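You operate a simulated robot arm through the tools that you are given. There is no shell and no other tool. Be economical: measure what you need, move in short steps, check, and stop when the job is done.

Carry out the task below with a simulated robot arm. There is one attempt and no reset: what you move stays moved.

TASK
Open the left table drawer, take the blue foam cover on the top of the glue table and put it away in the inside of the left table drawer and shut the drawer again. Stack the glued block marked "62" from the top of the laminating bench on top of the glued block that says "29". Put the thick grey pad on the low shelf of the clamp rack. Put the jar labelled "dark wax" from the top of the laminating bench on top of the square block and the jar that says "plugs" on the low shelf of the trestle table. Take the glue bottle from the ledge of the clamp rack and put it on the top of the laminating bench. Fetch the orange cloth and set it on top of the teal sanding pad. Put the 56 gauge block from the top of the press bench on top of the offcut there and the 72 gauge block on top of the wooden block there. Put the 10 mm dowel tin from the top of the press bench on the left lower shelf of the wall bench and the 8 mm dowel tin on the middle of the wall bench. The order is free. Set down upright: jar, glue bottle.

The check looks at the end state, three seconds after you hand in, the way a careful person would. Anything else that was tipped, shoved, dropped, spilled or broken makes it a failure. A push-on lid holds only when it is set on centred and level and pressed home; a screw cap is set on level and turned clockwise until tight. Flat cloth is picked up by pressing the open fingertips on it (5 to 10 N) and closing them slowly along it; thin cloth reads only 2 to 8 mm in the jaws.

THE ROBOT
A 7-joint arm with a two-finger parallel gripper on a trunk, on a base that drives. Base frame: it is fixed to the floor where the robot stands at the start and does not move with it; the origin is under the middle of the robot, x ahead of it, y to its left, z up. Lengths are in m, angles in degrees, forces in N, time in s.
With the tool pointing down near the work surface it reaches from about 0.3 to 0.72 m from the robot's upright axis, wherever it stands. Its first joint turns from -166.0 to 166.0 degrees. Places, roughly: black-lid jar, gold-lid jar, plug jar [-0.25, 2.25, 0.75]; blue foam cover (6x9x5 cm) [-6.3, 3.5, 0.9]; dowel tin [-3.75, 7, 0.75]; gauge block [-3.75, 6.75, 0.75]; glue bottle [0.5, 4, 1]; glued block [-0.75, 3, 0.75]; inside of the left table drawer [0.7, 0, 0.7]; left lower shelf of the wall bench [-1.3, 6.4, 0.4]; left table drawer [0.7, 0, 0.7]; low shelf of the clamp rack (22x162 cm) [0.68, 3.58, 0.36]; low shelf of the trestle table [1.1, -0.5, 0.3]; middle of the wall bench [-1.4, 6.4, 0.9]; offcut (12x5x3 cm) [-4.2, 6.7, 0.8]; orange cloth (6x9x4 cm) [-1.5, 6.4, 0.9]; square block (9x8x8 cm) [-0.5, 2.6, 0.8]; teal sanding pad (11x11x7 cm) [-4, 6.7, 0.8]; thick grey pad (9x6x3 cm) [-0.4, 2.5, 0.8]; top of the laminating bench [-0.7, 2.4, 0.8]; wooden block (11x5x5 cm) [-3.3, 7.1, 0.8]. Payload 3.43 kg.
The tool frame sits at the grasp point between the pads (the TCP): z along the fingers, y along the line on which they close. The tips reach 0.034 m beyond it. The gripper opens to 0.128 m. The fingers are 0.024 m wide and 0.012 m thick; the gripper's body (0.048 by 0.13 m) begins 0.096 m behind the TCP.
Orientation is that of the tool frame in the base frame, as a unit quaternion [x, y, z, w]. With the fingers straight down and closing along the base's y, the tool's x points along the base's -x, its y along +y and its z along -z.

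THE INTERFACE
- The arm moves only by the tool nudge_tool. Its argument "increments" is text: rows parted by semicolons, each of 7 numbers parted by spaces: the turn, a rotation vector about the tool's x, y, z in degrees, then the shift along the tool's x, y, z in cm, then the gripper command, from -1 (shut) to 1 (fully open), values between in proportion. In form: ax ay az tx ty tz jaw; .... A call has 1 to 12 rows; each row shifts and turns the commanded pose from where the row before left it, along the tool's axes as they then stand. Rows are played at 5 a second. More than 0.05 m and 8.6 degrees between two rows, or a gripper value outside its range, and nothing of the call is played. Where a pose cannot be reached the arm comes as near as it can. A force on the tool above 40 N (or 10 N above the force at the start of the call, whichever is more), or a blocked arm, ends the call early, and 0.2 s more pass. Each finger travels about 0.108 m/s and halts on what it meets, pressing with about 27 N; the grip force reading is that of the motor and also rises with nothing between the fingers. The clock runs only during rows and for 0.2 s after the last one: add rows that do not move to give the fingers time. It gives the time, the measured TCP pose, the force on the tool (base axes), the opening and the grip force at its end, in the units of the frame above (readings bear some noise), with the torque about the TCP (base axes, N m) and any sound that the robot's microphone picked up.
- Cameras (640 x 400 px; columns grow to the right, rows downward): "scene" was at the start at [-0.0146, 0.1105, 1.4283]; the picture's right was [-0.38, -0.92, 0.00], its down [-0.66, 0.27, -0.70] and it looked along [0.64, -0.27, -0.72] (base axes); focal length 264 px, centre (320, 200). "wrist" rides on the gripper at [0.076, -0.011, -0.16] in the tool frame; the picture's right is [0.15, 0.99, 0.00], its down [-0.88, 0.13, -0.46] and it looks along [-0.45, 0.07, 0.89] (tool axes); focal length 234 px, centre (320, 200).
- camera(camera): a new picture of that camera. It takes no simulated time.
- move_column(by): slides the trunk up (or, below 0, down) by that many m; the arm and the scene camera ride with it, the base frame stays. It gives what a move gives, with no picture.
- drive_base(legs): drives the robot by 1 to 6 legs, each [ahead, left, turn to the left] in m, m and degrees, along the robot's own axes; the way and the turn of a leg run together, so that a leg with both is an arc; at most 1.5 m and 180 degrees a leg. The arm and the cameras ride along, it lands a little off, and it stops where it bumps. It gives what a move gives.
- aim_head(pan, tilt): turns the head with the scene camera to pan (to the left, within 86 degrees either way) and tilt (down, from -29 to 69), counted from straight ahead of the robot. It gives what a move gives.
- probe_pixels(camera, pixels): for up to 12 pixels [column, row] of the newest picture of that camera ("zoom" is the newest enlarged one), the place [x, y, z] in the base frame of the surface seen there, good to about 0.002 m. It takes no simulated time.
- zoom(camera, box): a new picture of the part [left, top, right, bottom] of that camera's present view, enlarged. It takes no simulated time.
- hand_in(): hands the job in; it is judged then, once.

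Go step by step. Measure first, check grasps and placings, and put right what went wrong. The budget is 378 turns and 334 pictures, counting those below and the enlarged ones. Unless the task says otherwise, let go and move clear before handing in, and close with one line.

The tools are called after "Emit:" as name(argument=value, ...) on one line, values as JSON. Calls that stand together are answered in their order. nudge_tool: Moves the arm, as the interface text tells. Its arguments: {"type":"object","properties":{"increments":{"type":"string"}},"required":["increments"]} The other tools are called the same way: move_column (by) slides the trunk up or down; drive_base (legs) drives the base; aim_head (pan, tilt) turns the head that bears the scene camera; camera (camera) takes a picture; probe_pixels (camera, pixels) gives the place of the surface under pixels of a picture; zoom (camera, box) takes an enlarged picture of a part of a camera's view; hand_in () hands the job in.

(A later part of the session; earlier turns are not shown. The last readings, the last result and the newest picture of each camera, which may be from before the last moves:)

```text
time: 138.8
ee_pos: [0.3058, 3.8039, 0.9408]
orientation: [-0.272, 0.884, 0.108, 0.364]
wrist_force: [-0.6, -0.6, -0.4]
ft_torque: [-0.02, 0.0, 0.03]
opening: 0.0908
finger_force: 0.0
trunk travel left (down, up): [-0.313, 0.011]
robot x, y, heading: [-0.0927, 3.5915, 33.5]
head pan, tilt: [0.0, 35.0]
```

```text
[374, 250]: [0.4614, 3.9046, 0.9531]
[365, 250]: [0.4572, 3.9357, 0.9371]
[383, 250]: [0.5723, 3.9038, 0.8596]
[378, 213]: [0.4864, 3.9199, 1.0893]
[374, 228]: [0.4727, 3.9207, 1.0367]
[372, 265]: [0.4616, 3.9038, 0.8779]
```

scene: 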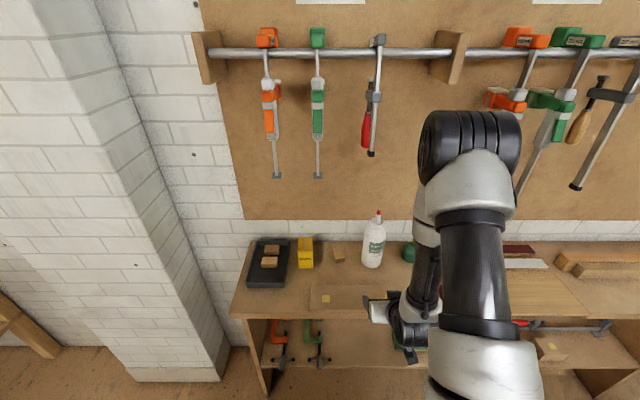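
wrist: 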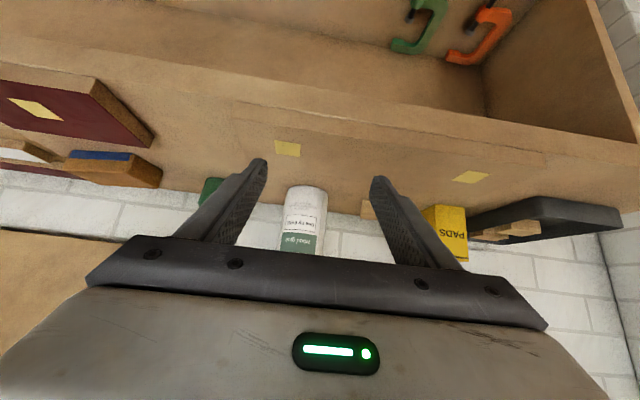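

Bottle axis (0.488,3.921); advance along the approach direction, stopping 4 cm short to check.

Emit:
nudge_tool(increments="0 0 0 -3.07 -0.1 3.04 0.42; 0 0 0 -3.07 -0.1 3.04 0.42; 0 0 0 -3.07 -0.1 3.04 0.42; 0 0 0 -3.07 0 3.04 0.42; 0 0 0 0 0 0 0.42")

Emit:
camera(camera="wrist")

```text
time: 140.0
ee_pos: [0.451, 3.8976, 0.9402]
orientation: [-0.272, 0.884, 0.108, 0.365]
wrist_force: [0.2, -0.2, 0.1]
ft_torque: [0.01, 0.01, 0.03]
opening: 0.0909
finger_force: 0.0
trunk travel left (down, up): [-0.313, 0.011]
robot x, y, heading: [-0.0913, 3.5896, 33.7]
head pan, tilt: [0.0, 35.0]
```

```text
265 pictures are left
```

wrist: 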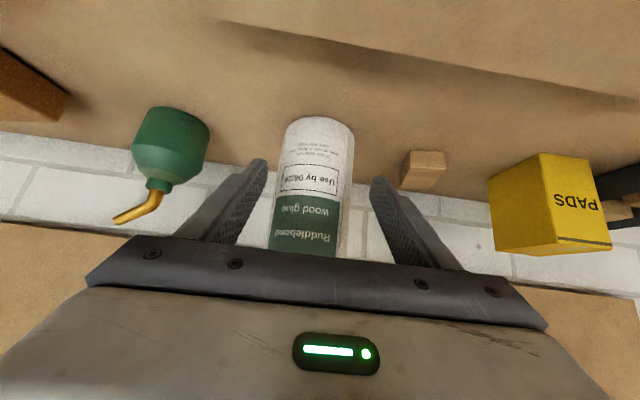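

Bottle is well between the fingers. Advance 4 cm and close.

Emit:
nudge_tool(increments="0 0 0 -2.84 0 2.81 0.42; 0 0 0 0 0 0 0.42; 0 0 0 0 0 0 -0.1; 0 0 0 0 0 0 -0.3; 0 0 0 0 0 0 -0.3; 0 0 0 0 0 0 -0.3")

Emit:
camera(camera="wrist")

```text
time: 141.4
ee_pos: [0.4848, 3.9194, 0.9405]
orientation: [-0.272, 0.884, 0.108, 0.364]
wrist_force: [2.2, -2.4, 1.0]
ft_torque: [-0.03, 0.02, 0.01]
opening: 0.0713
finger_force: 26.9
trunk travel left (down, up): [-0.313, 0.011]
robot x, y, heading: [-0.094, 3.5886, 33.5]
head pan, tilt: [0.0, 35.0]
```

```text
264 pictures are left
```

wrist: 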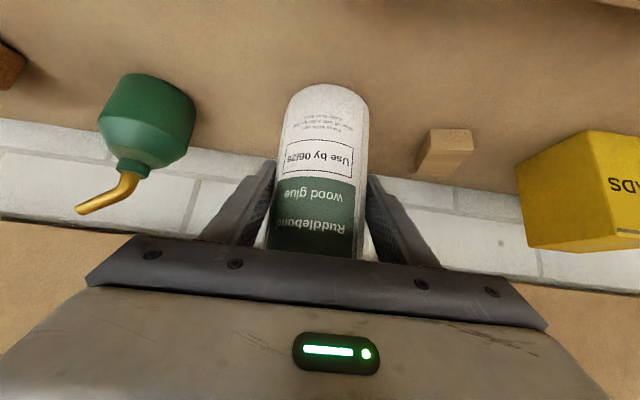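

Bottle held (71 mm). Lift 12 cm, retract 20 cm, then turn to face the bench.

Emit:
nudge_tool(increments="0 0 0 -2.81 0 -2.84 -0.3; 0 0 0 -2.81 0 -2.84 -0.3; 0 0 0 -2.81 0 -2.84 -0.3; 0 0 0 2.84 0 -2.81 -0.3; 0 0 0 2.84 0 -2.81 -0.3; 0 0 0 2.84 0 -2.81 -0.3; 0 0 0 2.84 0 -2.81 -0.3; 0 0 0 2.84 0 -2.81 -0.3; 0 0 0 0 0 0 -0.3")

Emit:
drive_base(legs=[[0, 0, 178]])

Emit:
aim_head(pan=0, tilt=45)

Emit:
camera(camera="scene")

```text
time: 143.4
ee_pos: [0.3202, 3.8095, 1.0598]
orientation: [-0.273, 0.884, 0.109, 0.364]
wrist_force: [0.0, 0.1, -5.5]
ft_torque: [0.0, 0.06, -0.02]
opening: 0.0712
finger_force: 26.9
trunk travel left (down, up): [-0.313, 0.011]
robot x, y, heading: [-0.0896, 3.5908, 33.4]
head pan, tilt: [0.0, 35.0]
```

```text
time: 151.3
ee_pos: [-0.5132, 3.3858, 1.06]
orientation: [0.889, 0.257, -0.366, 0.102]
wrist_force: [-0.3, -0.4, -4.5]
ft_torque: [0.04, -0.08, -0.01]
opening: 0.0708
finger_force: 27.0
trunk travel left (down, up): [-0.313, 0.011]
robot x, y, heading: [-0.0918, 3.5905, -148.2]
head pan, tilt: [0.0, 35.0]
```

```text
time: 152.0
ee_pos: [-0.512, 3.3863, 1.0606]
orientation: [0.889, 0.256, -0.366, 0.102]
wrist_force: [-0.3, 0.5, -6.2]
ft_torque: [0.0, -0.04, 0.01]
opening: 0.0709
finger_force: 27.0
trunk travel left (down, up): [-0.313, 0.011]
robot x, y, heading: [-0.0946, 3.5943, -148.1]
head pan, tilt: [0.0, 45.0]
```

```text
263 pictures are left
```

scene: 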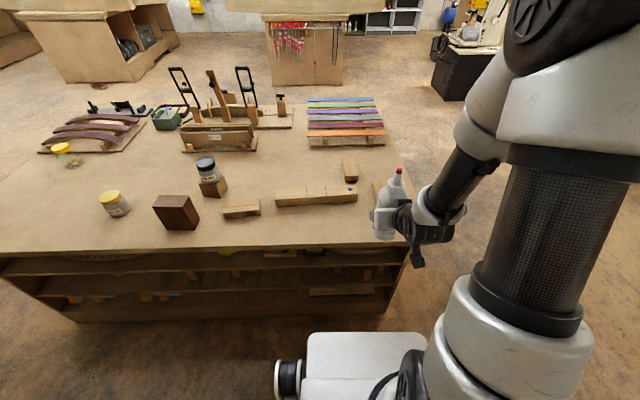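

Now probe set-down candidates along the bench front and zoom on the glued blocks.

Emit:
probe_pixels(camera="scene", pixels=[[230, 235], [270, 230], [310, 225], [150, 240], [240, 209], [317, 195], [350, 165], [380, 190], [395, 240], [10, 255], [376, 146]])

Emit:
zoom(camera="scene", box=[180, 140, 420, 260])

```text
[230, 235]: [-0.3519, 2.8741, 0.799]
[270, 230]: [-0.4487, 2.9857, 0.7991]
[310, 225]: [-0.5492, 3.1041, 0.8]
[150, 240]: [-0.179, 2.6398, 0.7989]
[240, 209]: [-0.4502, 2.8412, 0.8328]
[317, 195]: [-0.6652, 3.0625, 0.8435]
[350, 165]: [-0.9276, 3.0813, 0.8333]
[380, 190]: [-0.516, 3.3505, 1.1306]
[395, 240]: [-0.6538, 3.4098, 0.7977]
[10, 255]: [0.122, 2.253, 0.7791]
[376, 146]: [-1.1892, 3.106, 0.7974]
```

```text
2.67 times, centred on (300, 200) of scene
```

zoom: 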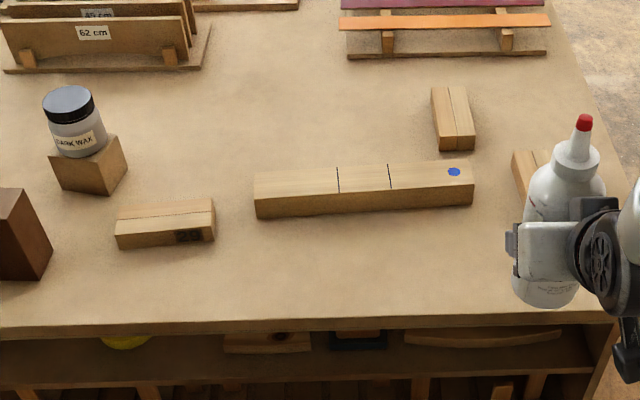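

The bottle would crowd the blocks here; the free spot at (-0.03,2.31) is better. Slide 0.95 m left along the bench.

Emit:
drive_base(legs=[[0, 0.95, 0]])

Emit:
camera(camera="scene")

```text
time: 161.5
ee_pos: [-0.0116, 2.5706, 1.0606]
orientation: [0.889, 0.257, -0.366, 0.102]
wrist_force: [0.5, -0.5, -6.0]
ft_torque: [0.03, -0.03, 0.02]
opening: 0.0709
finger_force: 27.2
trunk travel left (down, up): [-0.313, 0.011]
robot x, y, heading: [0.4088, 2.774, -148.6]
head pan, tilt: [0.0, 45.0]
```

```text
261 pictures are left
```

scene: 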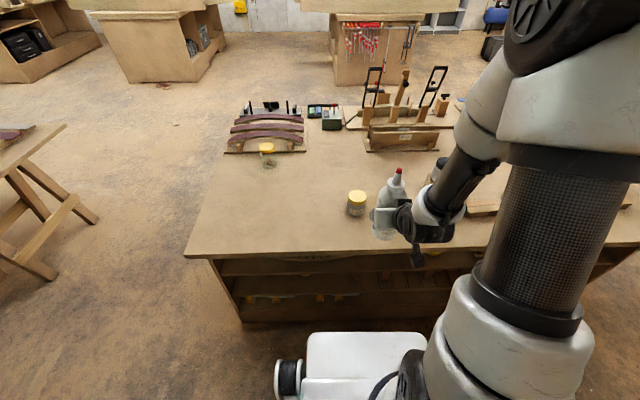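

Move the bottle sideways and forward to above the spot, then lower to just above the bench.

Emit:
nudge_tool(increments="0 0 0 -1.8 3.52 1.78 -0.3; 0 0 0 -1.8 3.52 1.78 -0.3; 0 0 0 -1.8 3.52 1.78 -0.3; 0 0 0 -1.8 3.52 1.78 -0.3; 0 0 0 -1.8 3.52 1.78 -0.3; 0 0 0 -1.8 3.52 1.78 -0.3; 0 0 0 2.81 0 2.84 -0.3; 0 0 0 2.81 0 2.84 -0.3; 0 0 0 2.81 0 2.84 -0.3; 0 0 0 2.81 0 2.84 -0.3; 0 0 0 0 0 0 -0.3")

Emit:
camera(camera="scene")

Emit:
camera(camera="wrist")

```text
time: 163.9
ee_pos: [-0.0297, 2.3122, 0.899]
orientation: [0.889, 0.257, -0.365, 0.102]
wrist_force: [-0.7, -0.3, -4.8]
ft_torque: [0.03, -0.02, -0.01]
opening: 0.071
finger_force: 27.7
trunk travel left (down, up): [-0.313, 0.011]
robot x, y, heading: [0.4104, 2.7777, -148.2]
head pan, tilt: [0.0, 45.0]
```

```text
260 pictures are left
```

scene: 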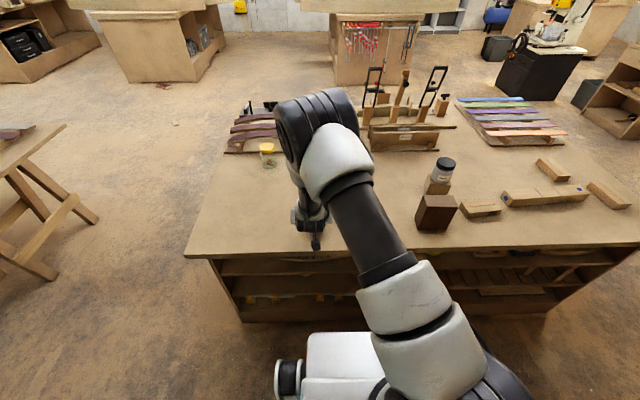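

```text
259 pictures are left
```

wrist: 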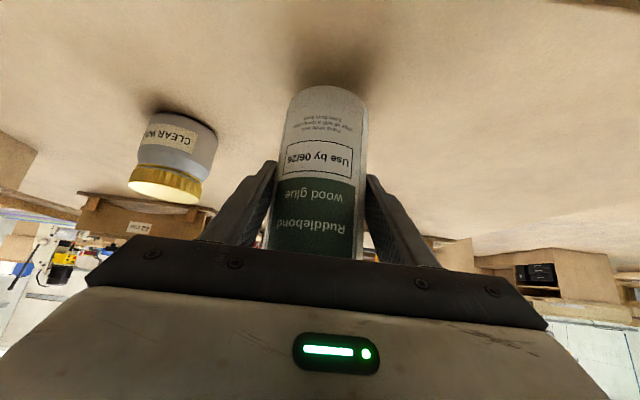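

About 2 cm to go. Lower in small steps until the force changes.

Emit:
nudge_tool(increments="0 0 0 0.7 0 0.71 -0.3; 0 0 0 0.35 0 0.36 -0.3; 0 0 0 0.1 0 0.1 -0.3; 0 0 0 0 0 0 -0.3")

Emit:
nudge_tool(increments="0 0 0 0.14 0 0.14 -0.3; 0 0 0 0 0 0 -0.3")

```text
time: 164.9
ee_pos: [-0.0276, 2.3115, 0.882]
orientation: [0.889, 0.257, -0.366, 0.102]
wrist_force: [-0.5, -0.2, -6.2]
ft_torque: [0.02, -0.03, 0.0]
opening: 0.0709
finger_force: 26.4
trunk travel left (down, up): [-0.313, 0.011]
robot x, y, heading: [0.4091, 2.7732, -148.4]
head pan, tilt: [0.0, 45.0]
```

```text
time: 165.5
ee_pos: [-0.0289, 2.3135, 0.8824]
orientation: [0.889, 0.257, -0.366, 0.102]
wrist_force: [1.6, 1.6, 0.9]
ft_torque: [-0.08, -0.14, 0.1]
opening: 0.071
finger_force: 26.8
trunk travel left (down, up): [-0.313, 0.011]
robot x, y, heading: [0.4094, 2.7775, -148.4]
head pan, tilt: [0.0, 45.0]
```

Contact. Open and retract horizontally.

Emit:
nudge_tool(increments="0 0 0 0 0 0 0.2; 0 0 0 0 0 0 0.5; 0 0 0 0 0 0 0.5; 0 0 0 2.84 0 -2.81 0.5; 0 0 0 2.84 0 -2.81 0.5; 0 0 0 2.84 0 -2.81 0.5; 0 0 0 1 0 -4 0.5; 0 0 0 0 0 -4 0.5; 0 0 0 0 0 -4 0.5; 0 0 0 0 0 0 0.5")

Emit:
camera(camera="wrist")

```text
time: 167.7
ee_pos: [0.1517, 2.4253, 0.9583]
orientation: [0.889, 0.257, -0.366, 0.102]
wrist_force: [-0.2, -0.1, 1.0]
ft_torque: [0.01, 0.0, 0.0]
opening: 0.0962
finger_force: 0.1
trunk travel left (down, up): [-0.313, 0.011]
robot x, y, heading: [0.4071, 2.7762, -148.3]
head pan, tilt: [0.0, 45.0]
```

```text
258 pictures are left
```

wrist: 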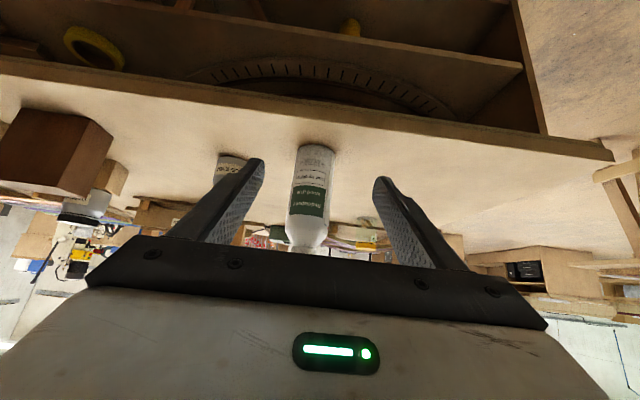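

Bottle stands upright. Return the tool to vertical and slide back right toward the glued blocks.

Emit:
nudge_tool(increments="0 7.4 0 0 0 -3 0.2; 0 7.4 0 0 0 -3 0.2; 0 7.4 0 0 0 -2 0.2; 0 7.4 0 0 0 0 0.2; 0 7.4 0 0 0 0 0.2; 0 7.5 0 0 0 0 0.2; 0 0 0 0 0 0 0.2")

Emit:
drive_base(legs=[[0, -0.85, 0], [0.17, 0, 0]])

Emit:
aim_head(pan=0, tilt=50)

Emit:
camera(camera="scene")

Emit:
camera(camera="wrist")

```text
time: 169.3
ee_pos: [0.1928, 2.4508, 1.0215]
orientation: [0.961, 0.276, -0.002, -0.003]
wrist_force: [0.5, -0.3, -0.2]
ft_torque: [-0.03, 0.03, -0.05]
opening: 0.0768
finger_force: 0.1
trunk travel left (down, up): [-0.313, 0.011]
robot x, y, heading: [0.4084, 2.7741, -148.3]
head pan, tilt: [0.0, 45.0]
```

```text
time: 178.9
ee_pos: [-0.3956, 3.0879, 1.0209]
orientation: [0.962, 0.274, -0.002, -0.003]
wrist_force: [-0.1, 0.3, -1.3]
ft_torque: [0.01, -0.01, 0.03]
opening: 0.0767
finger_force: 0.1
trunk travel left (down, up): [-0.313, 0.011]
robot x, y, heading: [-0.178, 3.4162, -148.5]
head pan, tilt: [0.0, 45.0]
```

```text
time: 179.6
ee_pos: [-0.3947, 3.0875, 1.0222]
orientation: [0.962, 0.275, -0.002, -0.004]
wrist_force: [-0.3, 0.7, -0.3]
ft_torque: [-0.02, 0.03, 0.05]
opening: 0.077
finger_force: 0.1
trunk travel left (down, up): [-0.313, 0.011]
robot x, y, heading: [-0.178, 3.4116, -148.5]
head pan, tilt: [0.0, 50.0]
```

```text
257 pictures are left
```

scene: 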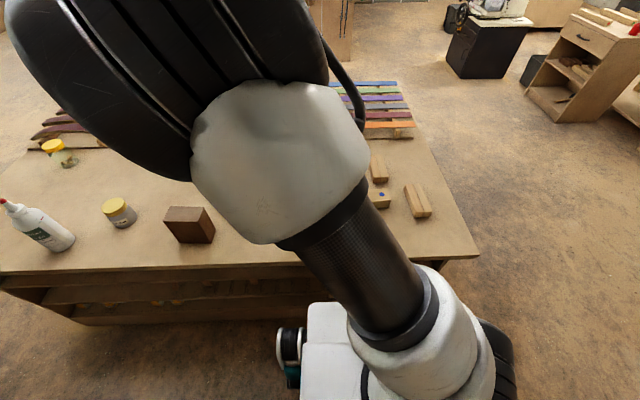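

```text
256 pictures are left
```

wrist: 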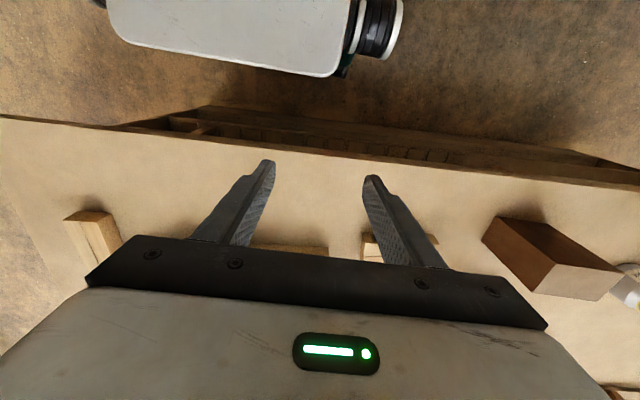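

Extend the arm over the blocks to read their labels.

Emit:
nudge_tool(increments="0 0 0 -4.5 0 -1 0.2; 0 0 0 -4.5 0 -1 0.2; 0 0 0 -4.5 0 -1 0.2; 0 0 0 -4.5 0 -1 0.2; 0 0 0 -4.5 0 0 0.2; 0 0 0 0 0 0 0.2")

Emit:
camera(camera="scene")

Emit:
camera(camera="wrist")

```text
time: 181.0
ee_pos: [-0.5865, 2.969, 1.0609]
orientation: [0.962, 0.274, -0.001, -0.004]
wrist_force: [0.6, 0.1, 0.1]
ft_torque: [-0.03, 0.02, -0.01]
opening: 0.0769
finger_force: 0.1
trunk travel left (down, up): [-0.313, 0.011]
robot x, y, heading: [-0.1768, 3.4126, -148.6]
head pan, tilt: [0.0, 50.0]
```

```text
255 pictures are left
```

scene: 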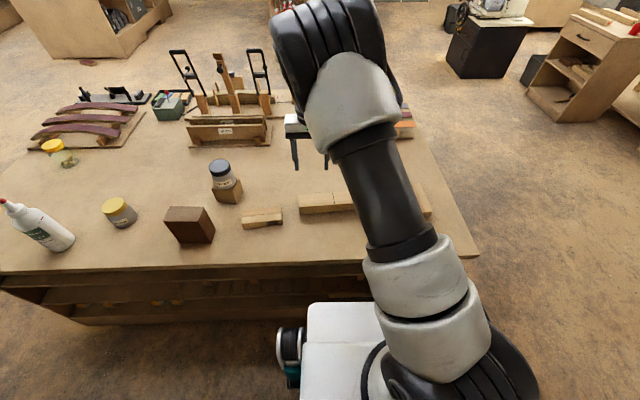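

```text
254 pictures are left
```

wrist: 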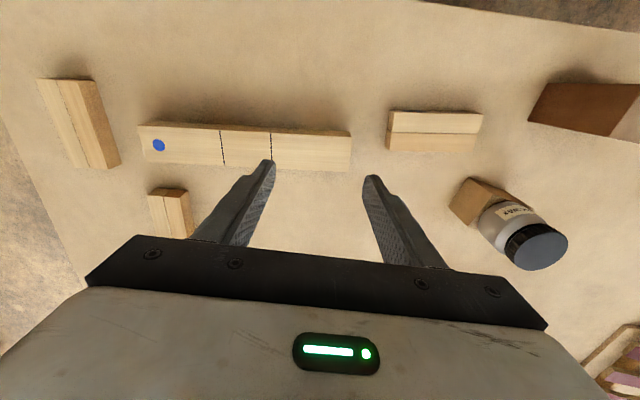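

Emit:
zoom(camera="scene", box=[230, 195, 300, 240])

Emit:
zoom(camera="wrist", box=[20, 60, 210, 250])

Emit:
probe_pixels(camera="wrist", pixels=[[45, 83], [85, 83], [75, 163], [113, 158], [152, 195], [180, 193], [392, 114], [480, 114], [475, 147], [388, 145], [434, 130], [80, 125]])

```text
8.89 times, centred on (265, 218) of scene
```

zoom: 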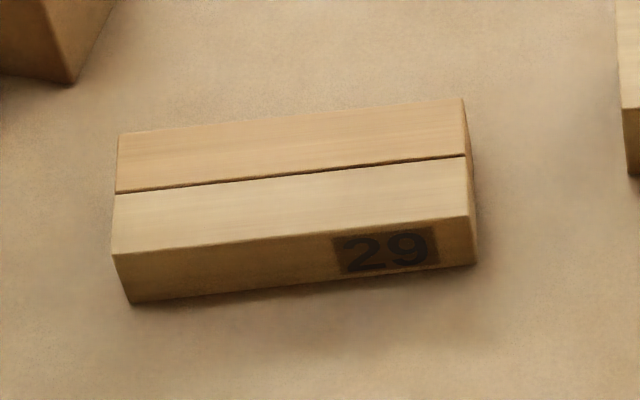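

```text
2.11 times, centred on (115, 155) of wrist
```

zoom: 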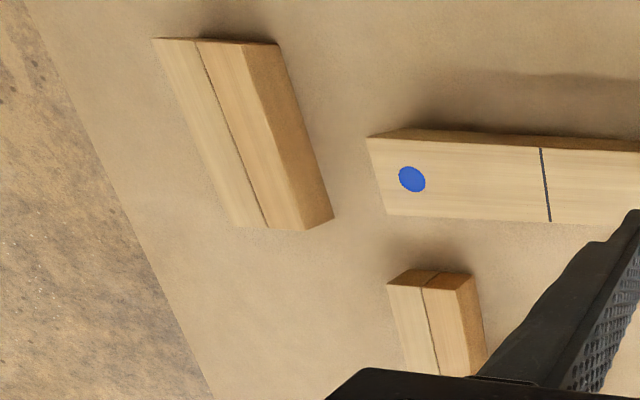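

```text
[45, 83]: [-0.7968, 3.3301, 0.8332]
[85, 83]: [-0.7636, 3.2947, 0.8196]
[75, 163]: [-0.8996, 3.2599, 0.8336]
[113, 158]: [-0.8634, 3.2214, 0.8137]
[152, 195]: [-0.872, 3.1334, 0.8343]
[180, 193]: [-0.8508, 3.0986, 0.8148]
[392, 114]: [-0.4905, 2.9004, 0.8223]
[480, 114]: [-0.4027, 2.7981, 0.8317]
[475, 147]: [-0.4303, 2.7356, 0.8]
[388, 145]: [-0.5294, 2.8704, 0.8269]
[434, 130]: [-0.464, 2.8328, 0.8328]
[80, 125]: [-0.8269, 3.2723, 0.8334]
```

Front block reads "29" (centre ≈(-0.464,2.833)). The other two hide their labels on the far side; drive right to see them.

Emit:
drive_base(legs=[[0, -0.5, 0]])

Emit:
aim_head(pan=15, tilt=45)

Emit:
camera(camera="scene")

```text
time: 186.3
ee_pos: [-0.8459, 3.3965, 1.0623]
orientation: [0.962, 0.273, -0.002, -0.003]
wrist_force: [-0.2, 0.1, 0.1]
ft_torque: [-0.01, 0.01, 0.0]
opening: 0.0767
finger_force: 0.0
trunk travel left (down, up): [-0.313, 0.011]
robot x, y, heading: [-0.4383, 3.8366, -148.8]
head pan, tilt: [0.0, 50.0]
```

```text
time: 187.1
ee_pos: [-0.846, 3.3961, 1.0622]
orientation: [0.962, 0.274, -0.002, -0.003]
wrist_force: [-0.5, 0.0, 0.8]
ft_torque: [-0.01, 0.0, 0.0]
opening: 0.0768
finger_force: 0.0
trunk travel left (down, up): [-0.313, 0.011]
robot x, y, heading: [-0.4407, 3.8392, -148.8]
head pan, tilt: [15.0, 45.0]
```

```text
251 pictures are left
```

scene: 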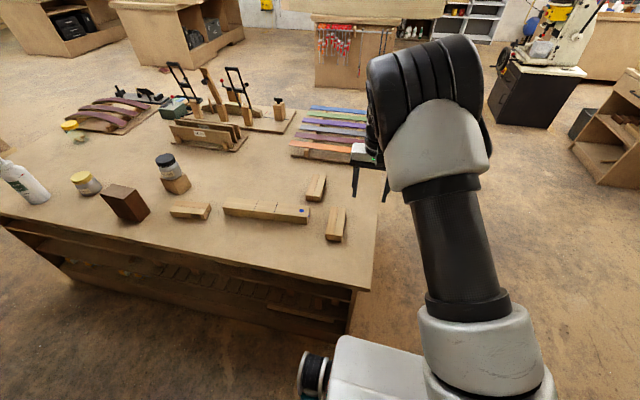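

Emit:
zoom(camera="scene", box=[290, 165, 370, 250])

```text
4.71 times, centred on (330, 208) of scene
```

zoom: 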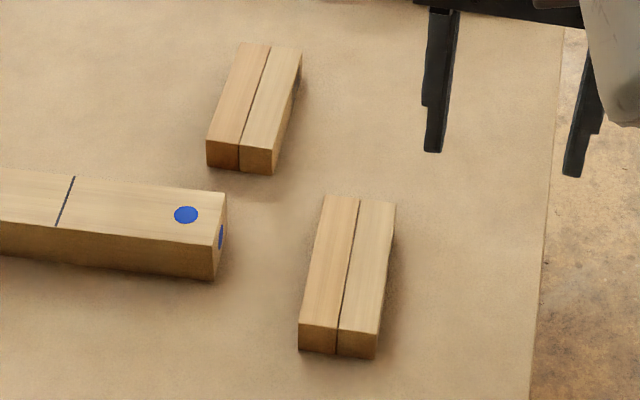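

Labels are on the right-hand faces (dark patch at (297,80)). Drive further right.

Emit:
drive_base(legs=[[0, -0.5, 0]])

Emit:
aim_head(pan=35, tilt=40)

Emit:
camera(camera="scene")

```text
time: 192.4
ee_pos: [-1.1044, 3.8194, 1.0612]
orientation: [0.962, 0.274, -0.001, -0.003]
wrist_force: [0.0, 0.0, 0.5]
ft_torque: [-0.01, -0.05, 0.01]
opening: 0.0767
finger_force: 0.1
trunk travel left (down, up): [-0.313, 0.011]
robot x, y, heading: [-0.6964, 4.2642, -148.8]
head pan, tilt: [15.0, 45.0]
```

```text
time: 193.2
ee_pos: [-1.1048, 3.82, 1.0612]
orientation: [0.962, 0.274, -0.002, -0.003]
wrist_force: [-0.5, -0.5, 0.8]
ft_torque: [-0.03, 0.01, 0.0]
opening: 0.0767
finger_force: 0.1
trunk travel left (down, up): [-0.313, 0.011]
robot x, y, heading: [-0.6955, 4.2649, -148.5]
head pan, tilt: [35.0, 40.0]
```

```text
249 pictures are left
```

scene: 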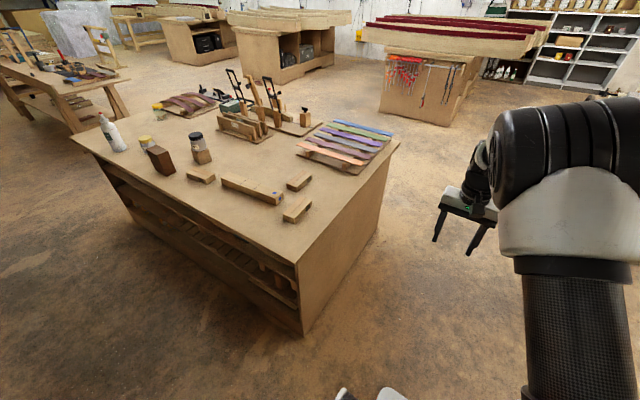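

Emit:
zoom(camera="scene", box=[265, 165, 335, 230])

```text
6.15 times, centred on (300, 198) of scene
```

zoom: 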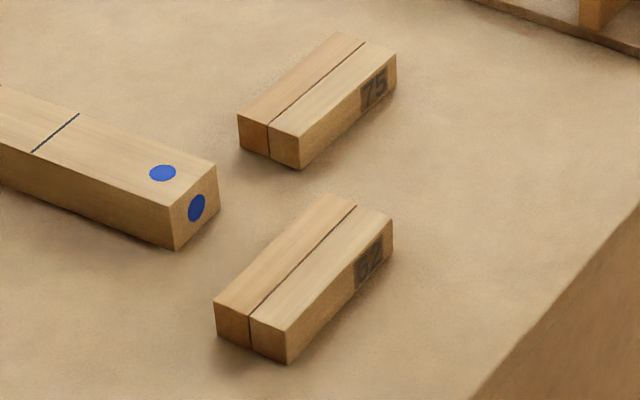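

The nearer block is "62". Probe its top corners.

Emit:
probe_pixels(camera="zoom", pixels=[[222, 300], [328, 200], [386, 220], [284, 325], [305, 262], [240, 330]])

```text
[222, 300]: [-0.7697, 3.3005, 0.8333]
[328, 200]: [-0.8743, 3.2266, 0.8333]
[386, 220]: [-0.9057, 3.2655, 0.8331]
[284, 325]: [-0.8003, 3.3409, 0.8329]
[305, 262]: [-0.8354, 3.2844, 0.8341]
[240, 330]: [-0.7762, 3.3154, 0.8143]
```

62 centre (-0.8375,3.2834), long axis 35°. Drive back to a stand reaching both blocks.

Emit:
drive_base(legs=[[0, 0.97, 0]])

Emit:
zoom(camera="wrist", box=[340, 60, 540, 200])

```text
time: 202.8
ee_pos: [-0.597, 2.9922, 1.0608]
orientation: [0.961, 0.276, -0.001, -0.003]
wrist_force: [0.1, 0.5, 0.4]
ft_torque: [0.0, -0.02, 0.02]
opening: 0.077
finger_force: 0.1
trunk travel left (down, up): [-0.313, 0.011]
robot x, y, heading: [-0.1902, 3.4381, -148.7]
head pan, tilt: [35.0, 40.0]
```

```text
2.86 times, centred on (440, 130) of wrist
```

zoom: 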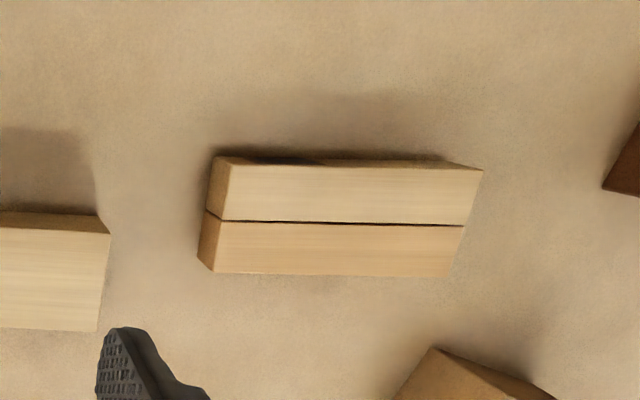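

Emit:
probe_pixels(camera="zoom", pixels=[[232, 170], [476, 172], [448, 272], [217, 268], [340, 222]])

```text
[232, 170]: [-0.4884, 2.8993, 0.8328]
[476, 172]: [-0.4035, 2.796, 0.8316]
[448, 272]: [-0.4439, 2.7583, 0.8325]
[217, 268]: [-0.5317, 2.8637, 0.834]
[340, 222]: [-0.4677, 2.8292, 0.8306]
```

29 centre (-0.467,2.829), long axis 129.6°. Move above the 62 block.

Emit:
nudge_tool(increments="0 0 0 -0.62 -4.68 0 0.2; 0 0 0 -0.62 -4.68 0 0.2; 0 0 0 -0.62 -4.68 0 0.2; 0 0 0 -0.62 -4.68 0 0.2; 0 0 0 -0.62 -4.68 0 0.2; 0 0 0 -0.62 -4.68 0 0.2; 0 0 0 -0.62 -4.68 0 0.2; 0 0 0 -0.62 -4.68 0 0.2; 0 0 -3.1 0 0 4 0.2; 0 0 0 0 0 4 0.2; 0 0 0 0 0 0 0.2")

Emit:
camera(camera="wrist")

```text
time: 205.2
ee_pos: [-0.8369, 3.2844, 0.9841]
orientation: [0.954, 0.301, -0.001, -0.004]
wrist_force: [-0.1, -0.1, -0.9]
ft_torque: [0.01, -0.01, 0.0]
opening: 0.0769
finger_force: 0.1
trunk travel left (down, up): [-0.313, 0.011]
robot x, y, heading: [-0.1885, 3.4359, -148.6]
head pan, tilt: [35.0, 40.0]
```

```text
246 pictures are left
```

wrist: 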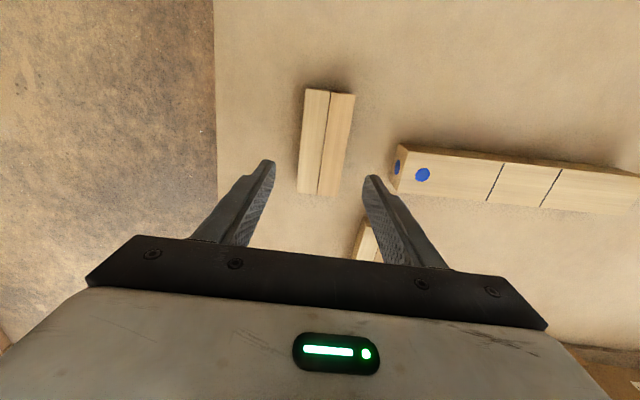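

Emit:
probe_pixels(camera="wrist", pixels=[[395, 188], [403, 150], [372, 215], [304, 190], [336, 193], [308, 92], [352, 96]])

```text
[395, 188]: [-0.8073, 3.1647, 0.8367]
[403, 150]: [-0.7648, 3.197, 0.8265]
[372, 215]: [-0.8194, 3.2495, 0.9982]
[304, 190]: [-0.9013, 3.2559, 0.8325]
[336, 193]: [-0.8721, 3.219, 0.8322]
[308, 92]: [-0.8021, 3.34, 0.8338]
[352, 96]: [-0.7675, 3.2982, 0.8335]
```

Clear of neighbours. Descend and grip across the width.

Emit:
nudge_tool(increments="0 0 -1.5 0 0.3 4 0.1; 0 0 0 0 0 4 0.1; 0 0 0 0 0 4 0.1; 0 0 0 0 0 2.2 0.1; 0 0 0 0 0 0 -0.2; 0 0 0 0 0 0 -0.4; 0 0 0 0 0 0 -0.4; 0 0 0 0 0 0 -0.4")

Emit:
camera(camera="wrist")

```text
time: 207.1
ee_pos: [-0.8361, 3.2808, 0.8414]
orientation: [0.95, 0.314, -0.002, -0.003]
wrist_force: [-0.8, -1.5, 1.9]
ft_torque: [-0.11, -0.12, -0.05]
opening: 0.0614
finger_force: 26.9
trunk travel left (down, up): [-0.313, 0.011]
robot x, y, heading: [-0.1877, 3.4351, -148.5]
head pan, tilt: [35.0, 40.0]
```

```text
245 pictures are left
```

wrist: 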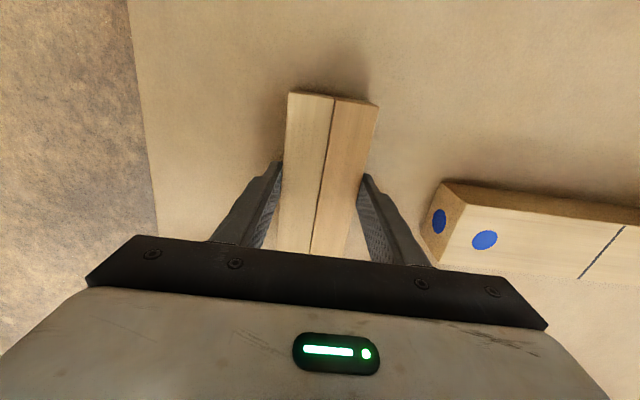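

Held (61 mm). Lift, then carry across to above the 29 block.

Emit:
nudge_tool(increments="0 0 0 0 0 -4.5 -0.4; 0 0 0 0 0 -4.5 -0.4; 0 0 0 0 0 -4.5 -0.4; 0 0 0 0 0 -4.5 -0.4; 0 0 0 0.22 4.86 0 -0.4; 0 0 0 0.22 4.86 0 -0.4; 0 0 0 0.22 4.86 0 -0.4; 0 0 0 0.22 4.86 0 -0.4; 0 0 0 0.22 4.86 0 -0.4; 0 0 0 0.22 4.86 0 -0.4; 0 0 0 0 0 0 -0.4")

Emit:
nudge_tool(increments="0 0 7.9 0 0 0 -0.4; 0 0 7.9 0 0 0 -0.4; 0 0 7.9 0 0 0 -0.4; 0 0 7.9 0 0 0 -0.4; 0 0 7.9 0 0 0 -0.4; 0 0 7.9 0 0 0 -0.4; 0 0 7.9 0 0 0 -0.4; 0 0 7.9 0 0 0 -0.4; 0 0 7.9 0 0 0 -0.4; 0 0 7.9 0 0 0 -0.4; 0 0 7.9 0 0 0 -0.4; 0 0 0 0 0 0 -0.4")

Emit:
camera(camera="wrist")

```text
time: 209.4
ee_pos: [-0.6521, 3.054, 1.021]
orientation: [0.949, 0.314, -0.003, -0.004]
wrist_force: [0.7, -0.1, -0.9]
ft_torque: [0.01, 0.0, -0.01]
opening: 0.0612
finger_force: 27.0
trunk travel left (down, up): [-0.313, 0.011]
robot x, y, heading: [-0.1906, 3.4373, -148.5]
head pan, tilt: [35.0, 40.0]
```

```text
time: 212.1
ee_pos: [-0.6508, 3.0553, 1.02]
orientation: [0.905, -0.426, -0.003, -0.002]
wrist_force: [0.0, -0.4, -1.3]
ft_torque: [0.01, 0.01, -0.04]
opening: 0.0614
finger_force: 26.7
trunk travel left (down, up): [-0.313, 0.011]
robot x, y, heading: [-0.189, 3.4375, -148.2]
head pan, tilt: [35.0, 40.0]
```

```text
244 pictures are left
```

wrist: 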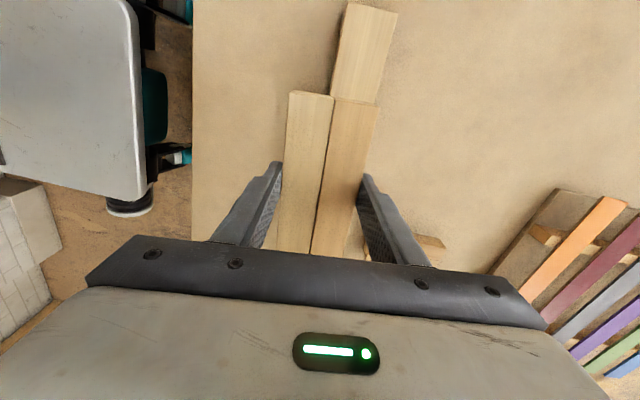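

Now 29 cm along the tool x to sit above the 29 block.

Emit:
nudge_tool(increments="0 0 0 4.86 0.03 0 -0.4; 0 0 0 4.86 0.03 0 -0.4; 0 0 0 4.86 0.03 0 -0.4; 0 0 0 4.86 0.03 0 -0.4; 0 0 0 4.86 0.03 0 -0.4; 0 0 0 4.86 0.03 0 -0.4; 0 0 0 0 0 0 -0.4; 0 0 0 0 0 3 -0.4; 0 0 0 0 0 3 -0.4; 0 0 0 0 0 0 -0.4")

Emit:
camera(camera="wrist")

Emit:
aim_head(pan=20, tilt=45)

Emit:
camera(camera="scene")

```text
time: 214.2
ee_pos: [-0.4662, 2.8288, 0.9577]
orientation: [0.905, -0.425, -0.003, -0.001]
wrist_force: [0.2, -0.4, -1.6]
ft_torque: [0.0, -0.05, 0.01]
opening: 0.0613
finger_force: 27.2
trunk travel left (down, up): [-0.313, 0.011]
robot x, y, heading: [-0.1903, 3.4331, -148.5]
head pan, tilt: [35.0, 40.0]
```

```text
243 pictures are left
```

wrist: 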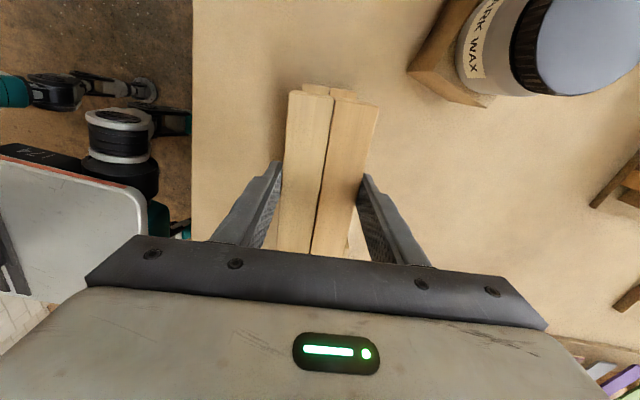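

```text
time: 215.0
ee_pos: [-0.4663, 2.8285, 0.9583]
orientation: [0.905, -0.425, -0.004, -0.001]
wrist_force: [-0.3, 0.0, -1.6]
ft_torque: [0.02, 0.01, 0.0]
opening: 0.0617
finger_force: 27.3
trunk travel left (down, up): [-0.313, 0.011]
robot x, y, heading: [-0.1925, 3.4392, -148.4]
head pan, tilt: [20.0, 45.0]
```

```text
242 pictures are left
```

scene: 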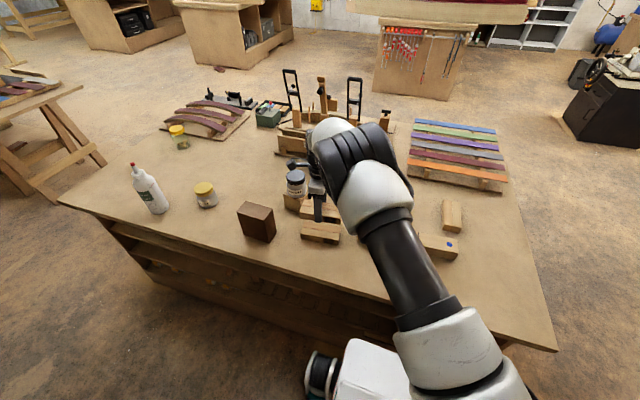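

Blocks line up. Lower to near contact.

Emit:
nudge_tool(increments="0 0 0 0 0 3 -0.4; 0 0 0 0 0 3 -0.4; 0 0 0 0 0 1.8 -0.4; 0 0 0 0 0 0 -0.4")

Emit:
nudge_tool(increments="0 0 0 0 0 0.2 -0.4; 0 0 0 0 0 0.15 -0.4; 0 0 0 0 0 0 -0.4")

Emit:
camera(camera="wrist")

```text
time: 216.0
ee_pos: [-0.4656, 2.8298, 0.8804]
orientation: [0.905, -0.425, -0.003, 0.0]
wrist_force: [0.2, 0.2, -2.0]
ft_torque: [0.0, -0.01, -0.02]
opening: 0.0614
finger_force: 26.9
trunk travel left (down, up): [-0.313, 0.011]
robot x, y, heading: [-0.1894, 3.4364, -148.5]
head pan, tilt: [20.0, 45.0]
```

```text
time: 216.8
ee_pos: [-0.4666, 2.8301, 0.8782]
orientation: [0.905, -0.425, -0.003, -0.001]
wrist_force: [-0.1, 0.2, -1.0]
ft_torque: [-0.01, -0.01, -0.01]
opening: 0.0615
finger_force: 27.3
trunk travel left (down, up): [-0.313, 0.011]
robot x, y, heading: [-0.1891, 3.4363, -148.6]
head pan, tilt: [20.0, 45.0]
```

```text
241 pictures are left
```

wrist: 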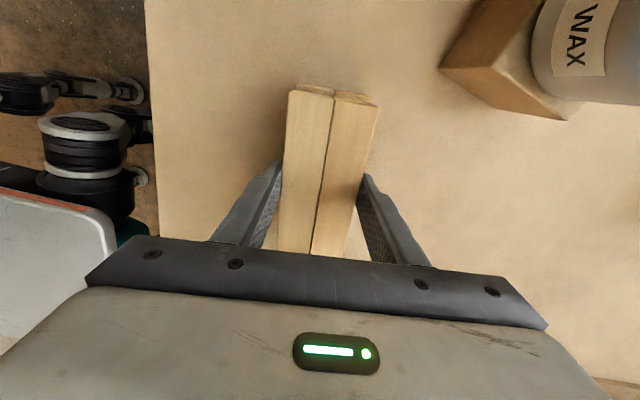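

Emit:
nudge_tool(increments="0 0 0 0 0 0.15 -0.4; 0 0 0 0 0 0.1 -0.4; 0 0 0 0 0 0 -0.4")

Emit:
nudge_tool(increments="0 0 0 0 0 0.1 -0.4; 0 0 0 0 0 0 -0.4")

```text
time: 217.6
ee_pos: [-0.4672, 2.8292, 0.8753]
orientation: [0.905, -0.425, -0.004, 0.0]
wrist_force: [-0.8, 0.6, 5.6]
ft_torque: [-0.23, -0.5, 0.06]
opening: 0.0615
finger_force: 27.5
trunk travel left (down, up): [-0.313, 0.011]
robot x, y, heading: [-0.1898, 3.4349, -148.4]
head pan, tilt: [20.0, 45.0]
```

```text
time: 218.2
ee_pos: [-0.4669, 2.8282, 0.8754]
orientation: [0.905, -0.425, -0.003, 0.0]
wrist_force: [1.2, 0.2, 15.1]
ft_torque: [0.01, -0.61, -0.05]
opening: 0.0617
finger_force: 27.0
trunk travel left (down, up): [-0.313, 0.011]
robot x, y, heading: [-0.1908, 3.4394, -148.8]
head pan, tilt: [20.0, 45.0]
```

Contact at 15 N. Ease, open and rise.

Emit:
nudge_tool(increments="0 0 0 0 0 -0.1 -0.4; 0 0 0 0 0 0 -0.1; 0 0 0 0 0 0 0.2; 0 0 0 0 0 0 0.2; 0 0 0 0 0 -4 0.2; 0 0 0 0 0 -4 0.2; 0 0 0 0 0 -4 0.2; 0 0 0 0 0 -4 0.2; 0 0 0 0 0 0 0.2")

Emit:
camera(camera="wrist")

Emit:
zoom(camera="scene", box=[250, 160, 380, 260])

```text
time: 220.2
ee_pos: [-0.4658, 2.8286, 1.0352]
orientation: [0.905, -0.425, -0.003, -0.001]
wrist_force: [0.3, 0.1, -1.1]
ft_torque: [-0.01, -0.01, 0.0]
opening: 0.0768
finger_force: 0.0
trunk travel left (down, up): [-0.313, 0.011]
robot x, y, heading: [-0.1893, 3.4374, -148.4]
head pan, tilt: [20.0, 45.0]
```

```text
240 pictures are left
```

wrist: 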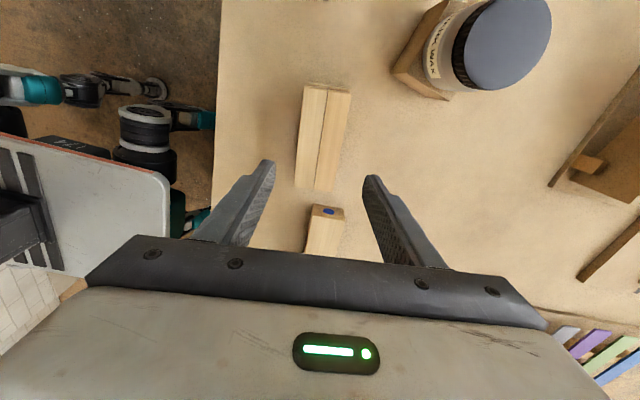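

```text
4.00 times, centred on (315, 210) of scene
```

zoom: 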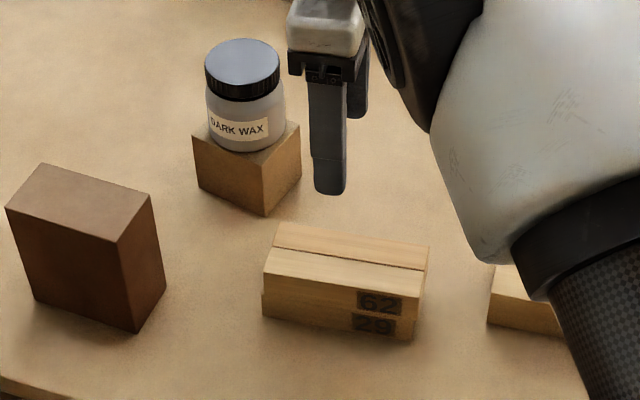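

62 is squarely on 29. Next the plug jar: raise and retract the arm before driving past the bottle.

Emit:
nudge_tool(increments="0 0 0 0 0 -4.5 0.2; 0 0 0 0 0 -4.5 0.2; 0 0 0 0 0 -4 0.2; 0 0 0 -2.1 -4.4 0 0.2; 0 0 0 -2.1 -4.4 0 0.2; 0 0 0 -2.1 -4.4 0 0.2; 0 0 0 -2.1 -4.4 0 0.2; 0 0 0 -2.1 -4.4 0 0.2; 0 0 -8 0 0 0 0.2; 0 0 -8 0 0 0 0.2; 0 0 -8 0 0 0 0.2; 0 0 -8 0 0 0 0.2")

Emit:
nudge_tool(increments="0 0 -8 0 0 0 0.2; 0 0 -8 0 0 0 0.2; 0 0 -8 0 0 0 0.2; 0 0 -8 0 0 0 0.2; 0 0 -8 0 0 0 0.2; 0 0 -8 0 0 0 0.2; 0 0 -8 0 0 0 0.2; 0 0 0 0 0 0 0.2")

Emit:
drive_base(legs=[[-0.05, 1.0, 0], [0, 0.95, 0]])

```text
time: 222.8
ee_pos: [-0.3641, 3.0496, 1.1642]
orientation: [0.987, -0.158, -0.003, -0.002]
wrist_force: [-0.1, 0.5, -0.3]
ft_torque: [0.04, 0.03, 0.01]
opening: 0.0765
finger_force: 0.0
trunk travel left (down, up): [-0.313, 0.011]
robot x, y, heading: [-0.1863, 3.4342, -148.5]
head pan, tilt: [20.0, 45.0]
```

```text
time: 224.6
ee_pos: [-0.363, 3.0499, 1.1649]
orientation: [0.946, 0.324, -0.002, -0.003]
wrist_force: [-0.8, 0.1, 0.1]
ft_torque: [0.01, -0.01, -0.02]
opening: 0.077
finger_force: 0.1
trunk travel left (down, up): [-0.313, 0.011]
robot x, y, heading: [-0.1916, 3.4359, -148.4]
head pan, tilt: [20.0, 45.0]
```

```text
time: 243.7
ee_pos: [0.7004, 1.4056, 1.1649]
orientation: [0.947, 0.32, -0.002, -0.003]
wrist_force: [0.1, -0.1, 1.0]
ft_torque: [0.0, 0.04, 0.05]
opening: 0.0767
finger_force: 0.0
trunk travel left (down, up): [-0.313, 0.011]
robot x, y, heading: [0.8756, 1.7926, -148.5]
head pan, tilt: [20.0, 45.0]
```

In the corridor. Drive ahead 0.9 m and turn right to face the plug jar.

Emit:
drive_base(legs=[[0.9, 0, 0], [0, 0, -89]])

Emit:
aim_head(pan=0, tilt=50)

Emit:
camera(camera="scene")

Emit:
camera(camera="wrist")

```text
time: 252.4
ee_pos: [-0.2819, 1.4895, 1.1653]
orientation: [0.9, -0.435, 0.0, -0.004]
wrist_force: [-0.3, -0.1, -0.3]
ft_torque: [-0.02, 0.01, 0.04]
opening: 0.0769
finger_force: 0.1
trunk travel left (down, up): [-0.313, 0.011]
robot x, y, heading: [0.1031, 1.3228, 122.2]
head pan, tilt: [20.0, 45.0]
```

```text
time: 253.2
ee_pos: [-0.2823, 1.4895, 1.1648]
orientation: [0.9, -0.436, 0.001, -0.004]
wrist_force: [0.1, 1.0, 0.1]
ft_torque: [0.03, -0.01, 0.01]
opening: 0.0765
finger_force: 0.0
trunk travel left (down, up): [-0.313, 0.011]
robot x, y, heading: [0.1075, 1.322, 122.3]
head pan, tilt: [0.0, 50.0]
```

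```text
238 pictures are left
```

scene: 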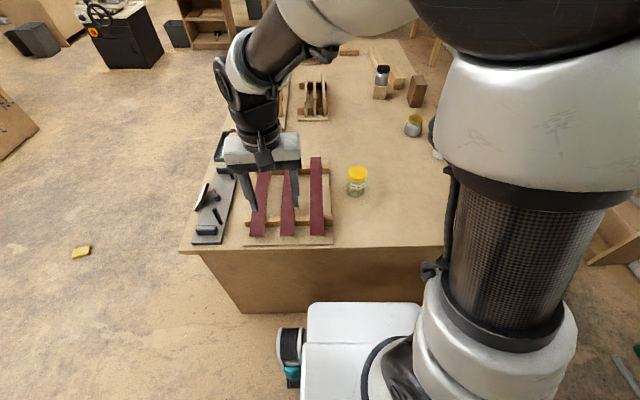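

```text
237 pictures are left
```

wrist: 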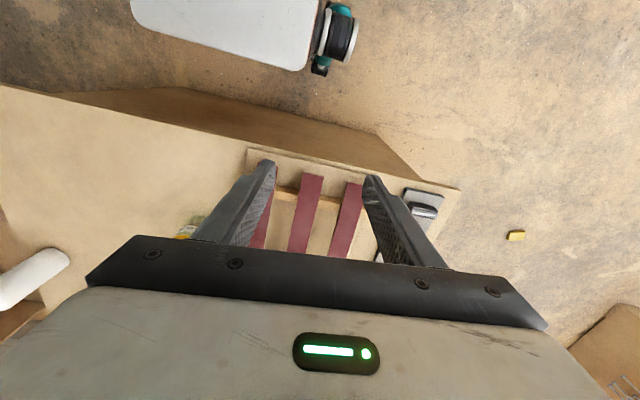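

Plug jar at (357,181), right beside the arch jig. Zoom to measure.

Emit:
zoom(camera="scene", box=[310, 140, 410, 230])

Emit:
probe_pixels(camera="zoom", pixels=[[300, 172], [300, 215], [255, 195], [345, 195], [300, 260], [260, 300], [130, 250], [140, 180], [300, 345]])

```text
4.44 times, centred on (360, 185) of scene
```

zoom: 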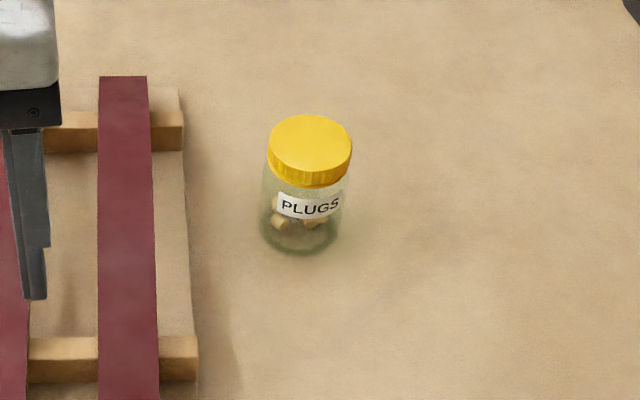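

```text
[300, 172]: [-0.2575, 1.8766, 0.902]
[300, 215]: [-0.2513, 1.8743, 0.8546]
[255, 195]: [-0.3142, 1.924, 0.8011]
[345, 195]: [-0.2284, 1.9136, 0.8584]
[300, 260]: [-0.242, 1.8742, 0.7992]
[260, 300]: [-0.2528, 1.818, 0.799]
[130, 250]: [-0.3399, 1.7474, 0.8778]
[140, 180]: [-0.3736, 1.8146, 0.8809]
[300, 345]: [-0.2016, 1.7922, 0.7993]
```

Emit:
probe_pixels(camera="zoom", pixels=[[310, 143], [275, 143], [347, 143], [310, 120], [310, 168], [175, 90], [190, 340]])

```text
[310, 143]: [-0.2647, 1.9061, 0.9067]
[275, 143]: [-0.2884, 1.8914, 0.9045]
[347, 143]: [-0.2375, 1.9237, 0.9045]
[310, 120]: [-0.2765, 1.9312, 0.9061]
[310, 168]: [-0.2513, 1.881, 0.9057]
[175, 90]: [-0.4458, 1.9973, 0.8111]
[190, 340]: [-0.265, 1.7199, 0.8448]
```

Jar axis (-0.263,1.907), lid top 0.906. Move in front of it and pitch the tool 45°.

Emit:
nudge_tool(increments="0 0 3 -2.07 -4.16 0 0.3; 0 0 3 -2.07 -4.16 0 0.4; 0 0 0 -2.07 -4.16 0 0.5; 0 0 0 -2.07 -4.16 0 0.5; 0 0 0 -2.07 -4.16 0 0.5; 0 -7.5 0 0 0 0 0.5; 0 -7.5 0 0 0 0 0.5; 0 -7.5 0 0 0 0 0.5; 0 -7.5 0 0 0 0 0.5; 0 -7.5 0 0 0 0 0.5; 0 -7.5 0 0 0 0 0.5; 0 0 0 0 0 0 0.5")

Emit:
camera(camera="wrist")

```text
time: 255.8
ee_pos: [-0.1736, 1.6846, 1.1624]
orientation: [0.835, -0.452, -0.281, -0.142]
wrist_force: [0.2, 0.0, -0.3]
ft_torque: [0.01, -0.02, 0.02]
opening: 0.0959
finger_force: 0.1
out of reach, approached as far as the arm can: row 10, 11
trunk travel left (down, up): [-0.313, 0.011]
robot x, y, heading: [0.1052, 1.319, 122.3]
head pan, tilt: [0.0, 50.0]
```

```text
235 pictures are left
```

wrist: 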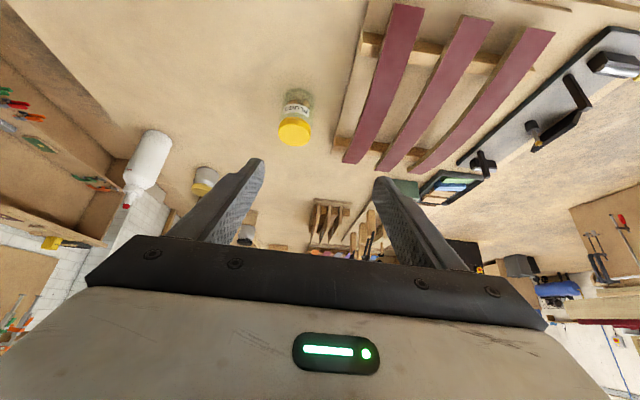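

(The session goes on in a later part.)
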